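You operate a simulated robot arm through the tools that you are given. There is no shell and no other tool. Be economical: measure what you need, move in short steps, check, and stop when the job is done.

You are at the controls of a simulated robot arm. One attempt, no reset.

## Task
Open the press slide.
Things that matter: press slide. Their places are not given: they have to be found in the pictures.

The check looks at the end state, three seconds after you hand in, the way a careful person would. Anything else that was tipped, shoved, dropped, spilled or broken makes it a failure.

## Robot
A 6-joint arm with a two-finger parallel gripper, fixed in place. Base frame: the origin is at the foot of the arm, x ahead of it, y to its left, z up; the work surface is at about z = 0.923. Readings come in m, degrees, newtons and seconds.
With the tool pointing down near the work surface it reaches from about 0.24 to 0.66 m from the base axis. Its first joint turns from -66.0 to 66.0 degrees. Payload 2.9 kg.
Tool frame: the origin (TCP) lies between the finger pads and is the grasp point; the fingertips stand 0.03 m ahead of it; z points along the fingers, y is the line along which they close. The gripper opens to 0.11 m. The fingers are 0.02 m wide and 0.01 m thick; the gripper's body (0.048 by 0.112 m) begins 0.055 m behind the TCP.
Orientation is told as [roll, pitch, yaw] about the base's x, y, z axes, in that order, counted from this pose: with the fingers straight down and closing along the base's y, the tool's x points along the base's -x, its y along +y and its z along -z.

## Interface
- The arm moves only by the tool play_rows. Its argument "motion" is a list of rows, each a list of 7 numbers: the opening in per cent of the stroke, from 0 (shut) to 100 (fully open), then the shift along the tool's x, y, z in units of 500 mm (1.0 is 500 mm), then the turn, a rotation vector about the tool's x, y, z in units of 90 degrees (1.0 is 90 degrees). In form: [[claw, x, y, z, wx, wy, wz], ...]. A call has 1 to 8 rows; each row is the pose to reach, as a shift and turn from the pose commanded when the call began, along the tool's axes at that moment. A call with a number of a shift or a turn outside -1 to 1 is refused whole. Each row takes 0.2 s and may step no farther than 0.05 m and 8.6 degrees from the row before; otherwise, or with a gripper value out of range, the whole call is refused. A pose out of reach is approached as far as the arm can. The call stops where the force on the tool passes 40 N (or 10 N more than at its start, if that is more) or the arm is blocked; 0.2 s more then pass. The fingers move at their own pace (about 0.108 m/s each) and stop on an object; they squeeze with about 37 N. The grip force told is the motor's: it shows also when the fingers shut on nothing. Time passes only in rows, and 0.2 s behind the last, so rows that repeat a pose let the fingers close. The reply holds the time, the measured pose of the TCP, the force on the tool along the base axes, the opening and the grip force, in the units named above and with some noise, and new pictures: "show" is both (left out), scene, wrist or none.
- Cameras (640 x 400 px; columns grow to the right, rows downward): "scene" is fixed at [0.0794, 0.4339, 1.3843]; the picture's right is [-0.76, -0.65, 0.00], its down [-0.37, 0.43, -0.83] and it looks along [0.54, -0.62, -0.56] (base axes); focal length 333 px, centre (320, 200). "wrist" rides on the gripper at [-0.036, 0, -0.057] in the tool frame; the picture's right is [0.00, -1.00, 0.00], its down [0.97, 0.00, -0.24] and it looks along [0.24, 0.00, 0.97] (tool axes); focal length 218 px, centre (320, 200).
- probe_pixels(camera, pixels): for up to 12 pixels [column, row] of the newest picture of that camera ("zoom" is the newest enlarged one), the place [x, y, z] in the base frame of the surface seen there, good to about 0.003 m. No time passes.
- close_up(camera, box): a new picture of the part [left, top, right, bottom] of that camera's present view, enlarged. No time passes.
- hand_in(): hands the job in; it is judged then, once.

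Go step by step. Measure first, check grasps and placings, and put right what went wrong. The budget is 60 turns and 120 pictures, counting those below and the enlarged ones. Unless the task says otherwise, let go and move clear before handing in, and close with one line.

The tools are called after ">>>" as name(argument=value, ...) on one line, values as JSON. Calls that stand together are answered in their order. play_rows: Moves the arm, as the interface text tells. Its arguments: {"type":"object","properties":{"motion":{"type":"array","items":{"type":"array","items":{"type":"number"}}},"show":{"type":"string","enum":["both","scene","wrist","none"]}},"required":["motion"]} The other tools are called the same way: probe_pixels (camera, pixels) gives the place of the surface under pixels of a picture; close_up (camera, box) takes an enlarged picture of a part of a camera's view; hand_in () hands the job in.

At the start:

```text
time_s: 0.0
tool_pos: [0.4241, 0.2438, 1.1732]
tool_rot: [0.0, 0.0, 0.1]
ft_force: [0.4, -0.5, 0.1]
width: 0.1099
finger_force: 0.1
```

scene: 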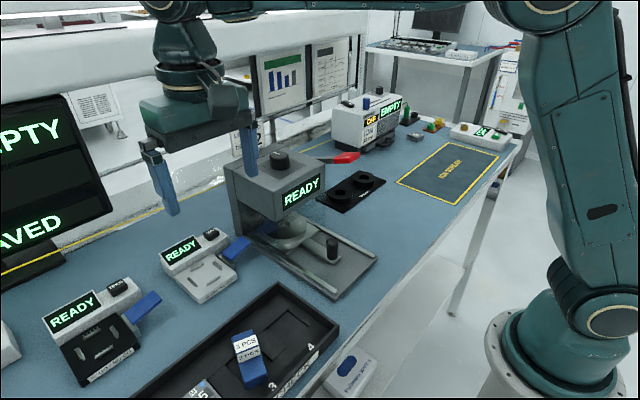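
wrist: 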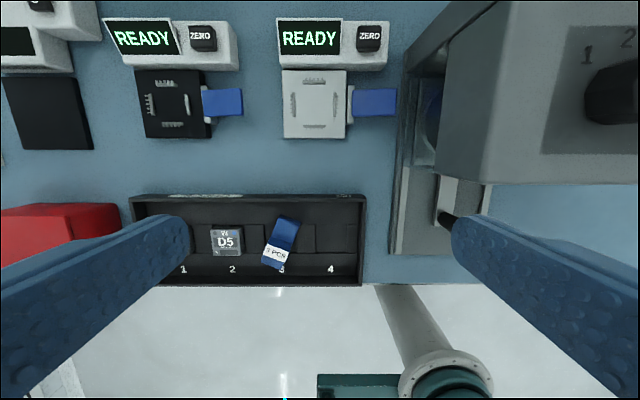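

The press seems to be the grey box at scene (280,190), with a tray/slide and a black knob at (332,245). I'll look closer and measure it.

>>> close_up(camera="scene", box=[210, 140, 400, 310])

>>> probe_pixels(camera="scene", pixels=[[332, 241], [332, 256], [290, 228], [378, 259], [335, 297], [350, 270], [262, 245], [280, 158], [300, 190], [237, 200], [300, 250], [320, 265]])

```text
2.35 times, centred on (305, 225) of scene
```

zoom: 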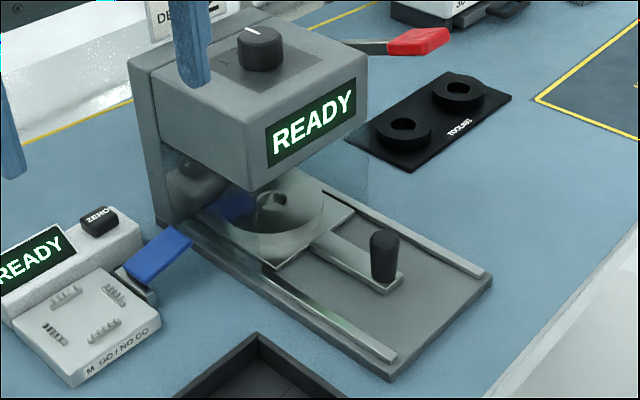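

```text
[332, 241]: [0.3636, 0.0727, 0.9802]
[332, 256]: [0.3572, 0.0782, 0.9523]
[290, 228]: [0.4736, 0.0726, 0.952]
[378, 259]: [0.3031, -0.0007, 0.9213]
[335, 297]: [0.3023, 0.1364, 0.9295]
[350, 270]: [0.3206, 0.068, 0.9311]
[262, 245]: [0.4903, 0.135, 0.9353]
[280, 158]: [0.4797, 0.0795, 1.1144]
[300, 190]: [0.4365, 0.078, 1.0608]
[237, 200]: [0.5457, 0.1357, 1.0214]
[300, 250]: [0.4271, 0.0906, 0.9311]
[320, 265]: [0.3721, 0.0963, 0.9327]
```

The slide carries a cup under the press head, and its handle has a black knob at about (0.36, 0.074, 0.945–0.98), so it opens toward -x. I'll check the head-front clearance and the knob position, and move above the knob, going -x first.

>>> probe_pixels(camera="zoom", pixels=[[252, 186], [362, 116], [258, 150], [385, 238], [376, 260], [394, 260], [384, 275], [390, 288], [484, 272], [390, 358], [270, 262], [350, 212]])

>>> play_rows(motion=[[60, 0.08, 0, 0, 0, 0, 0], [60, 0.14, -0.04, 0, 0, 0, 0], [60, 0.14, -0.12, 0, 0, 0, 0], [60, 0.14, -0.2, 0, 0, 0, 0], [60, 0.14, -0.28, 0, 0, 0, 0], [60, 0.14, -0.338, 0, 0, 0, 0], [60, 0.14, -0.338, 0, 0, 0, 0]])

```text
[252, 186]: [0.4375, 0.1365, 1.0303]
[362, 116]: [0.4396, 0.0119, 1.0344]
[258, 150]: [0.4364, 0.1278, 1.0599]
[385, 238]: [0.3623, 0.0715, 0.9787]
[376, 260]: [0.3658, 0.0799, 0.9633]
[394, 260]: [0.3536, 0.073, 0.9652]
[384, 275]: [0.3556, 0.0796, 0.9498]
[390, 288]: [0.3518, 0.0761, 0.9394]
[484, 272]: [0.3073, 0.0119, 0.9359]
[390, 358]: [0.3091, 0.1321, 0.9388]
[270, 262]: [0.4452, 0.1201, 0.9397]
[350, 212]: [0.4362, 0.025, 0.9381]
```

```text
time_s: 1.6
tool_pos: [0.3555, 0.0736, 1.1727]
tool_rot: [0.0, 0.1, 0.0]
ft_force: [1.2, -0.1, 0.1]
width: 0.0661
finger_force: 0.1
```

scene: 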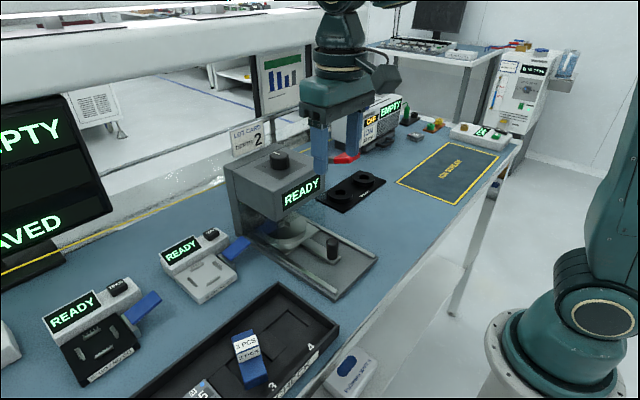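
wrist: 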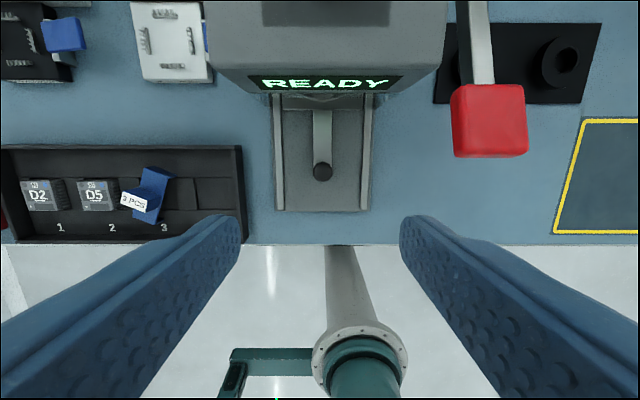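

The gripper is over the knob (wrist 322,171). A red-ended lever at wrist (488,120) is close by, so I'll measure it before going down.

>>> probe_pixels(camera="wrist", pixels=[[322, 171], [488, 150], [452, 120], [488, 100], [462, 50], [316, 171], [329, 171]])

>>> close_up(camera="wrist", box=[200, 40, 560, 260])

```text
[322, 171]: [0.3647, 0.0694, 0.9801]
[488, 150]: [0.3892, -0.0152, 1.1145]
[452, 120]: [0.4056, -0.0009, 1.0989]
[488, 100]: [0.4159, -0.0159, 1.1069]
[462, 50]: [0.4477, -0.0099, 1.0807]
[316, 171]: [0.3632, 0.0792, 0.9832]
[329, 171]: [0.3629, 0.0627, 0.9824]
```

```text
1.78 times, centred on (380, 150) of wrist
```

zoom: 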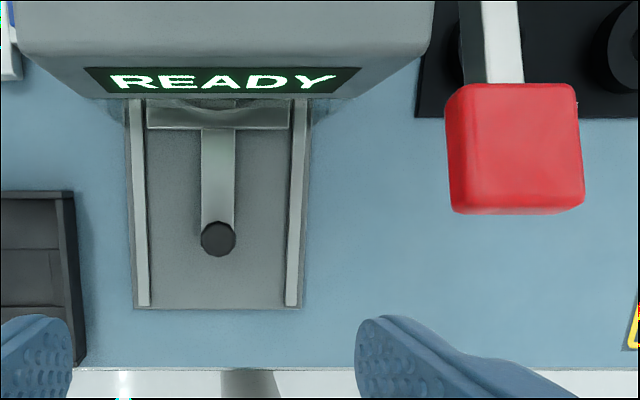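

The red lever (x>0.385, y<0) sits outside the gripper's footprint. I'll lower straight down over the knob with a small -y correction.

>>> play_rows(motion=[[60, 0, -0.004, 0.08, 0, 0, 0], [60, 0, -0.004, 0.16, 0, 0, 0], [60, 0, -0.004, 0.24, 0, 0, 0], [60, 0, -0.004, 0.3, 0, 0, 0], [60, 0, -0.004, 0.35, 0, 0, 0], [60, 0, -0.004, 0.39, 0, 0, 0], [60, 0, -0.004, 0.39, 0, 0, 0]])

```text
time_s: 3.2
tool_pos: [0.3547, 0.0724, 0.9784]
tool_rot: [0.0, -0.1, -0.1]
ft_force: [-0.3, -0.5, 0.2]
width: 0.066
finger_force: 0.1
```

scene: 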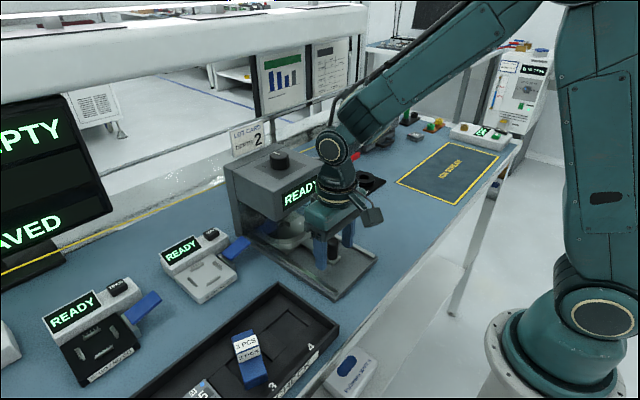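
wrist: 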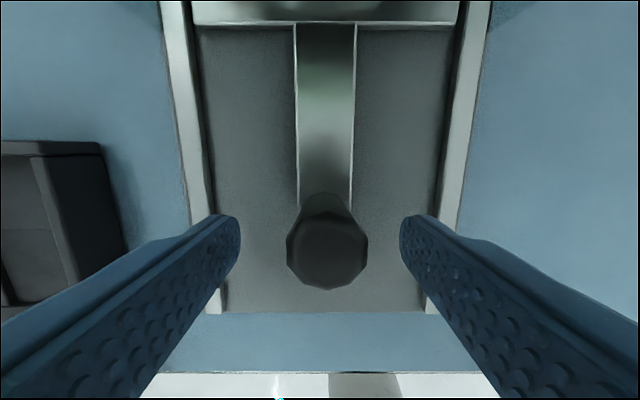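

The fingers straddle the knob (wrist 327,250), with the knob about 2 mm to -y and 6 mm to +x of the TCP. I'll correct that and close.

>>> play_rows(motion=[[60, -0.01, -0.005, 0, 0, 0, 0], [30, -0.01, -0.005, 0, 0, 0, 0], [0, -0.01, -0.005, 0, 0, 0, 0], [0, -0.01, -0.005, 0, 0, 0, 0]], show="wrist")

```text
time_s: 4.2
tool_pos: [0.3604, 0.0686, 0.9785]
tool_rot: [-0.1, -0.1, -0.2]
ft_force: [-0.4, 3.7, -1.2]
width: 0.0233
finger_force: 45.2
```

wrist: 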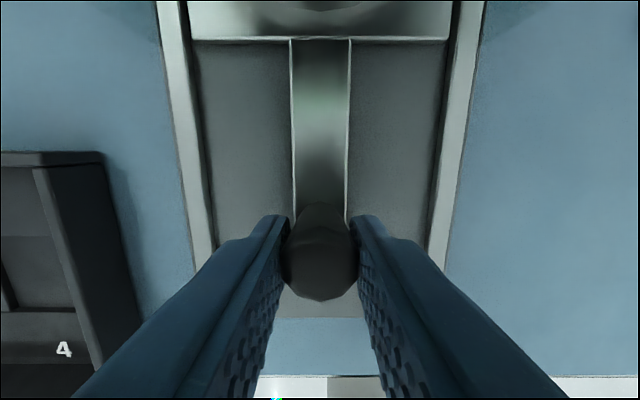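

The knob is gripped (width 0.023). I'll pull gently along -x.

>>> play_rows(motion=[[0, 0.015, 0, 0, 0, 0, 0], [0, 0.03, 0, 0, 0, 0, 0], [0, 0.045, 0, 0, 0, 0, 0], [0, 0.06, 0, 0, 0, 0, 0]])

```text
time_s: 5.2
tool_pos: [0.3288, 0.0698, 0.979]
tool_rot: [-0.1, 0.0, 0.1]
ft_force: [2.2, 3.4, -4.5]
width: 0.0232
finger_force: 44.9
```

scene: 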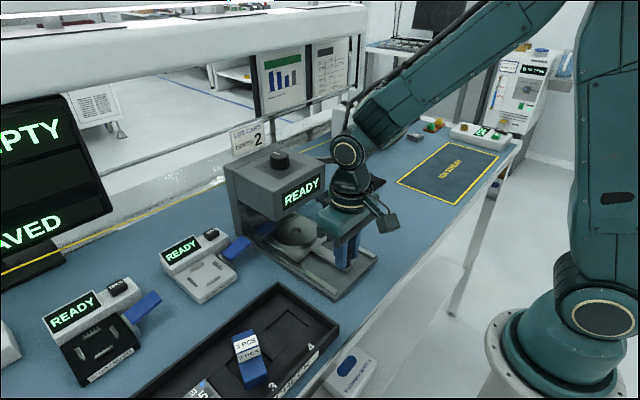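
wrist: 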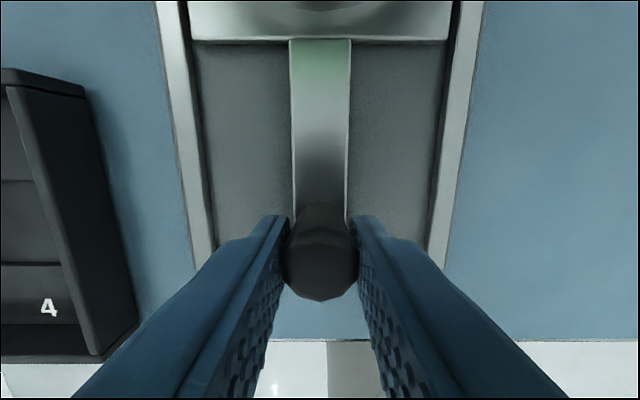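

The slide follows the hand with only 2 N of force, and the cup is coming out. I'll keep pulling until it meets a stop.

>>> play_rows(motion=[[0, 0.015, 0, 0, 0, 0, 0], [0, 0.03, 0, 0, 0, 0, 0], [0, 0.045, 0, 0, 0, 0, 0], [0, 0.06, 0, 0, 0, 0, 0], [0, 0.075, 0, 0, 0, 0, 0], [0, 0.09, 0, 0, 0, 0, 0]])

```text
time_s: 6.6
tool_pos: [0.2861, 0.0693, 0.9791]
tool_rot: [0.1, 0.0, 0.2]
ft_force: [0.2, 16.2, -7.0]
width: 0.0235
finger_force: 44.9
```

scene: 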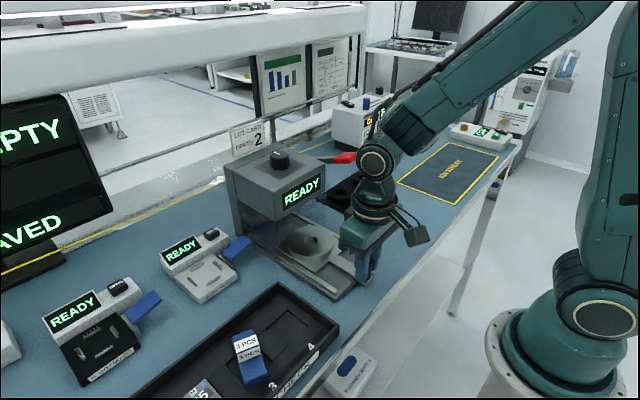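
wrist: 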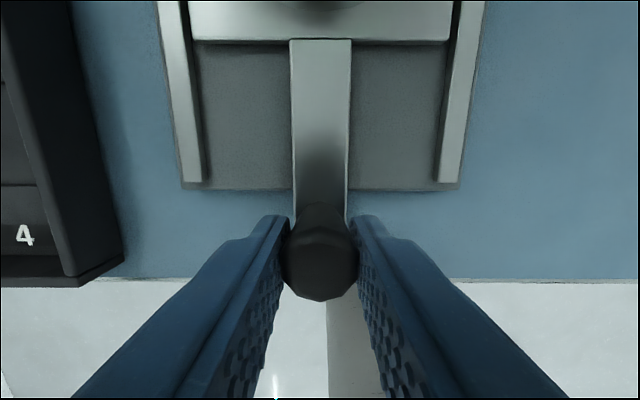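

The knob is now at x=0.286. The side force has grown to +16 N in y, so I'll ease 2 mm to +y while pulling further.

>>> play_rows(motion=[[0, 0, 0.005, 0, 0, 0, 0], [0, 0.014, 0.006, 0, 0, 0, 0], [0, 0.028, 0.007, 0, 0, 0, 0], [0, 0.042, 0.008, 0, 0, 0, 0]])

```text
time_s: 7.6
tool_pos: [0.2635, 0.0706, 0.9787]
tool_rot: [-0.4, 0.0, -0.6]
ft_force: [1.4, -32.1, -3.6]
width: 0.0233
finger_force: 44.9
```

scene: 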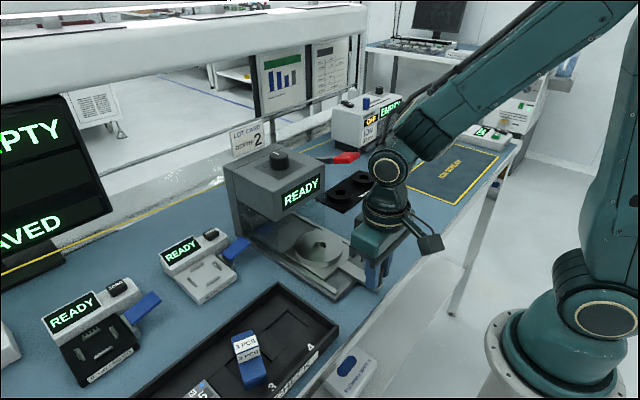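
wrist: 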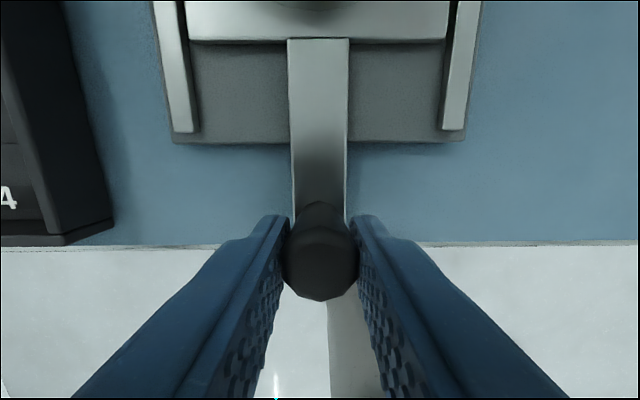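

I overcorrected, since the side force is now -32 N. I'll go back about 2.7 mm in -y and continue pulling in small steps; the slide has moved 97 mm.

>>> play_rows(motion=[[0, 0, -0.0054, 0, 0, 0, 0], [0, 0.01, -0.0054, 0, 0, 0, 0], [0, 0.02, -0.0054, 0, 0, 0, 0], [0, 0.03, -0.0054, 0, 0, 0, 0]])

```text
time_s: 8.6
tool_pos: [0.2492, 0.0696, 0.9788]
tool_rot: [-0.1, -0.1, -0.1]
ft_force: [7.1, -21.4, 2.9]
width: 0.0232
finger_force: 45.7
```

scene: 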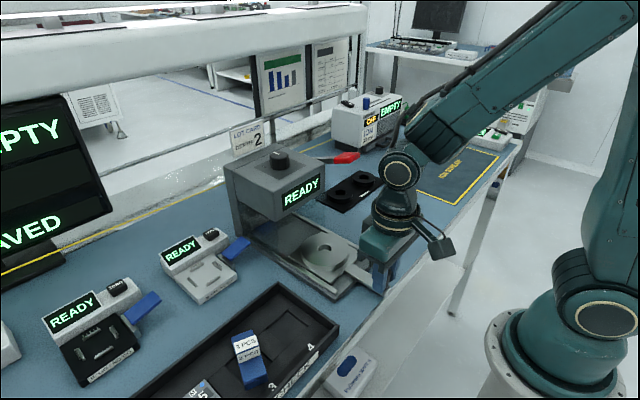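
wrist: 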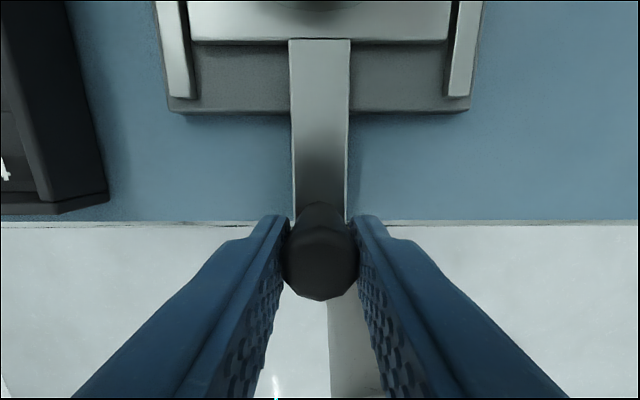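

The slide has travelled about 111 mm, and its plate is near the rail ends (wrist row 97). I'll relieve the y force and keep pulling in small steps to find the stop.

>>> play_rows(motion=[[0, 0, -0.0025, 0, 0, 0, 0], [0, 0.006, -0.0025, 0, 0, 0, 0], [0, 0.012, -0.0025, 0, 0, 0, 0], [0, 0.018, -0.0025, 0, 0, 0, 0], [0, 0.024, -0.0025, 0, 0, 0, 0]])

```text
time_s: 9.8
tool_pos: [0.2324, 0.0714, 0.9776]
tool_rot: [0.1, 0.6, 0.3]
ft_force: [-4.3, 0.6, -1.4]
width: 0.0
finger_force: 37.8
```

scene: 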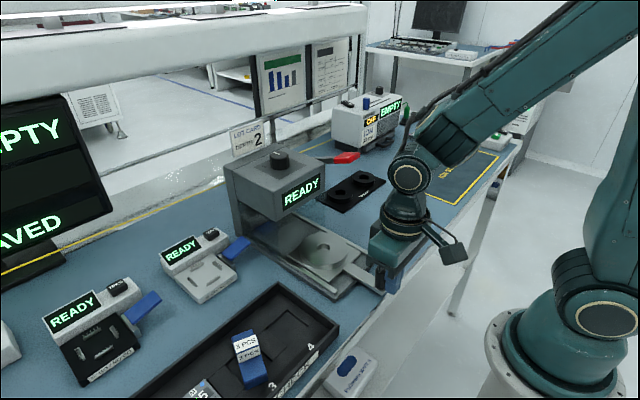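
wrist: 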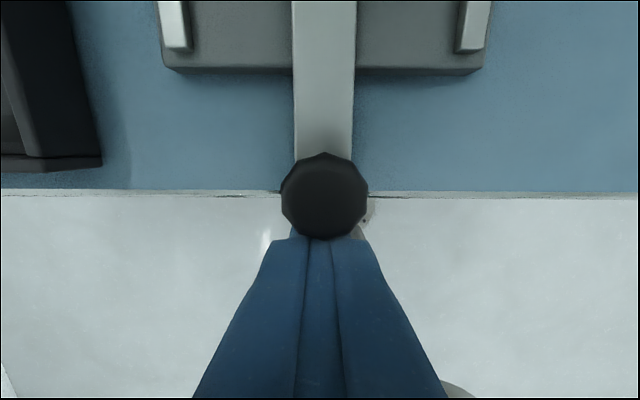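

The fingers slid off the knob at the slide's end stop, and they're now closed in front of it. I'll measure where the slide is.

>>> probe_pixels(camera="scene", pixels=[[378, 272], [379, 280], [356, 272], [324, 250], [338, 268]])

>>> probe_pixels(camera="wrist", pixels=[[324, 170], [324, 200], [324, 228]])

>>> close_up(camera="scene", box=[220, 150, 420, 310])

```text
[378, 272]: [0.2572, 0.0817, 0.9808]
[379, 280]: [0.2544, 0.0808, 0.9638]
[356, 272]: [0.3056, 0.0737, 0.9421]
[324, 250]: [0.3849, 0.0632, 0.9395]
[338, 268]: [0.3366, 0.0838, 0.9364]
```

```text
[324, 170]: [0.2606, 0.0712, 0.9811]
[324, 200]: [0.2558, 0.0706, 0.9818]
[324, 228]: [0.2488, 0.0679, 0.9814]
```

```text
2.50 times, centred on (320, 230) of scene
```

zoom: 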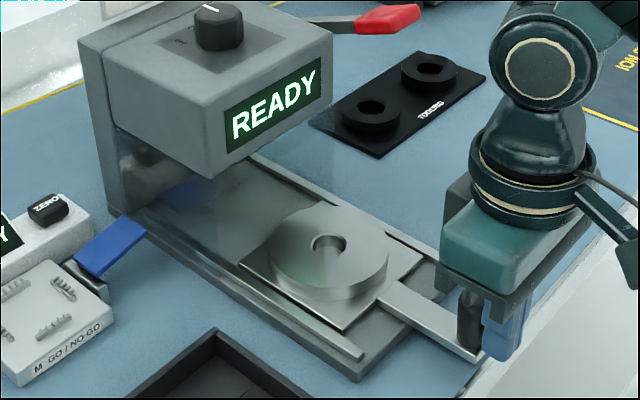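

The knob is at x≈0.253, so the slide has travelled about 110 mm to its stop and the nest is clear of the head. I'll rise straight up, shut, to get clear.

>>> play_rows(motion=[[0, 0.006, 0, -0.02, 0, 0, 0], [0, 0.006, 0, -0.06, 0, 0, 0], [0, 0.006, 0, -0.12, 0, 0, 0], [0, 0.006, 0, -0.2, 0, 0, 0], [0, 0.006, 0, -0.28, 0, 0, 0], [0, 0.006, 0, -0.34, 0, 0, 0], [0, 0.006, 0, -0.34, 0, 0, 0]])

```text
time_s: 11.4
tool_pos: [0.2318, 0.0679, 1.149]
tool_rot: [-0.1, 0.0, 0.0]
ft_force: [0.2, 0.5, -0.6]
width: 0.0
finger_force: 37.6
```

scene: 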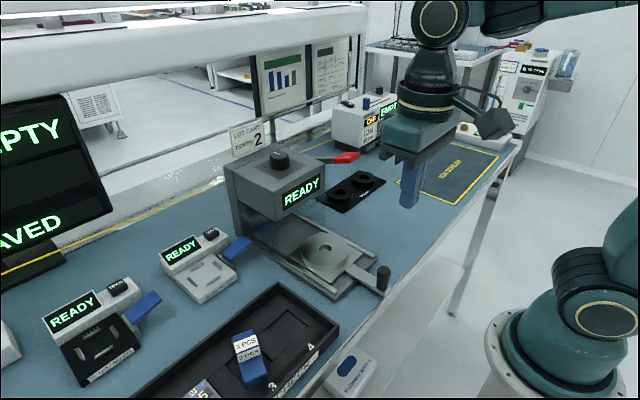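
wrist: 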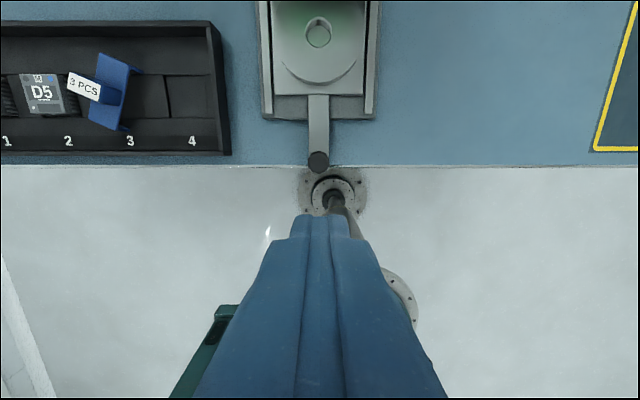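

The arm is clear and everything else looks undisturbed. I'll check the slide's resting place once more.

>>> probe_pixels(camera="wrist", pixels=[[318, 162], [318, 95], [318, 32]])

>>> close_up(camera="scene", box=[220, 150, 420, 310])

```text
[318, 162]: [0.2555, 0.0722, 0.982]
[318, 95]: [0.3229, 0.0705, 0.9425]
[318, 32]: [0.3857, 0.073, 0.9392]
```

```text
2.50 times, centred on (320, 230) of scene
```

zoom: 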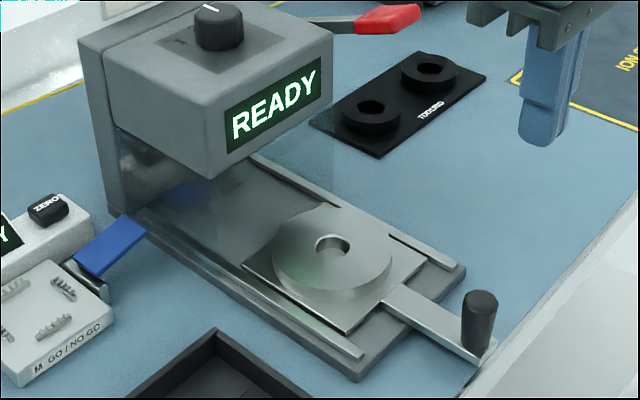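

The slide rests fully out: the knob is at x≈0.255, about 110 mm from its start, and the nest is clear of the head. I'm handing in.

>>> hand_in()

```text
The job is handed in.
```

The press slide is open: I pulled it out about 110 mm until it would go no farther. The gripper slipped off the knob there, and I moved the arm clear; nothing else looked disturbed in the last pictures.
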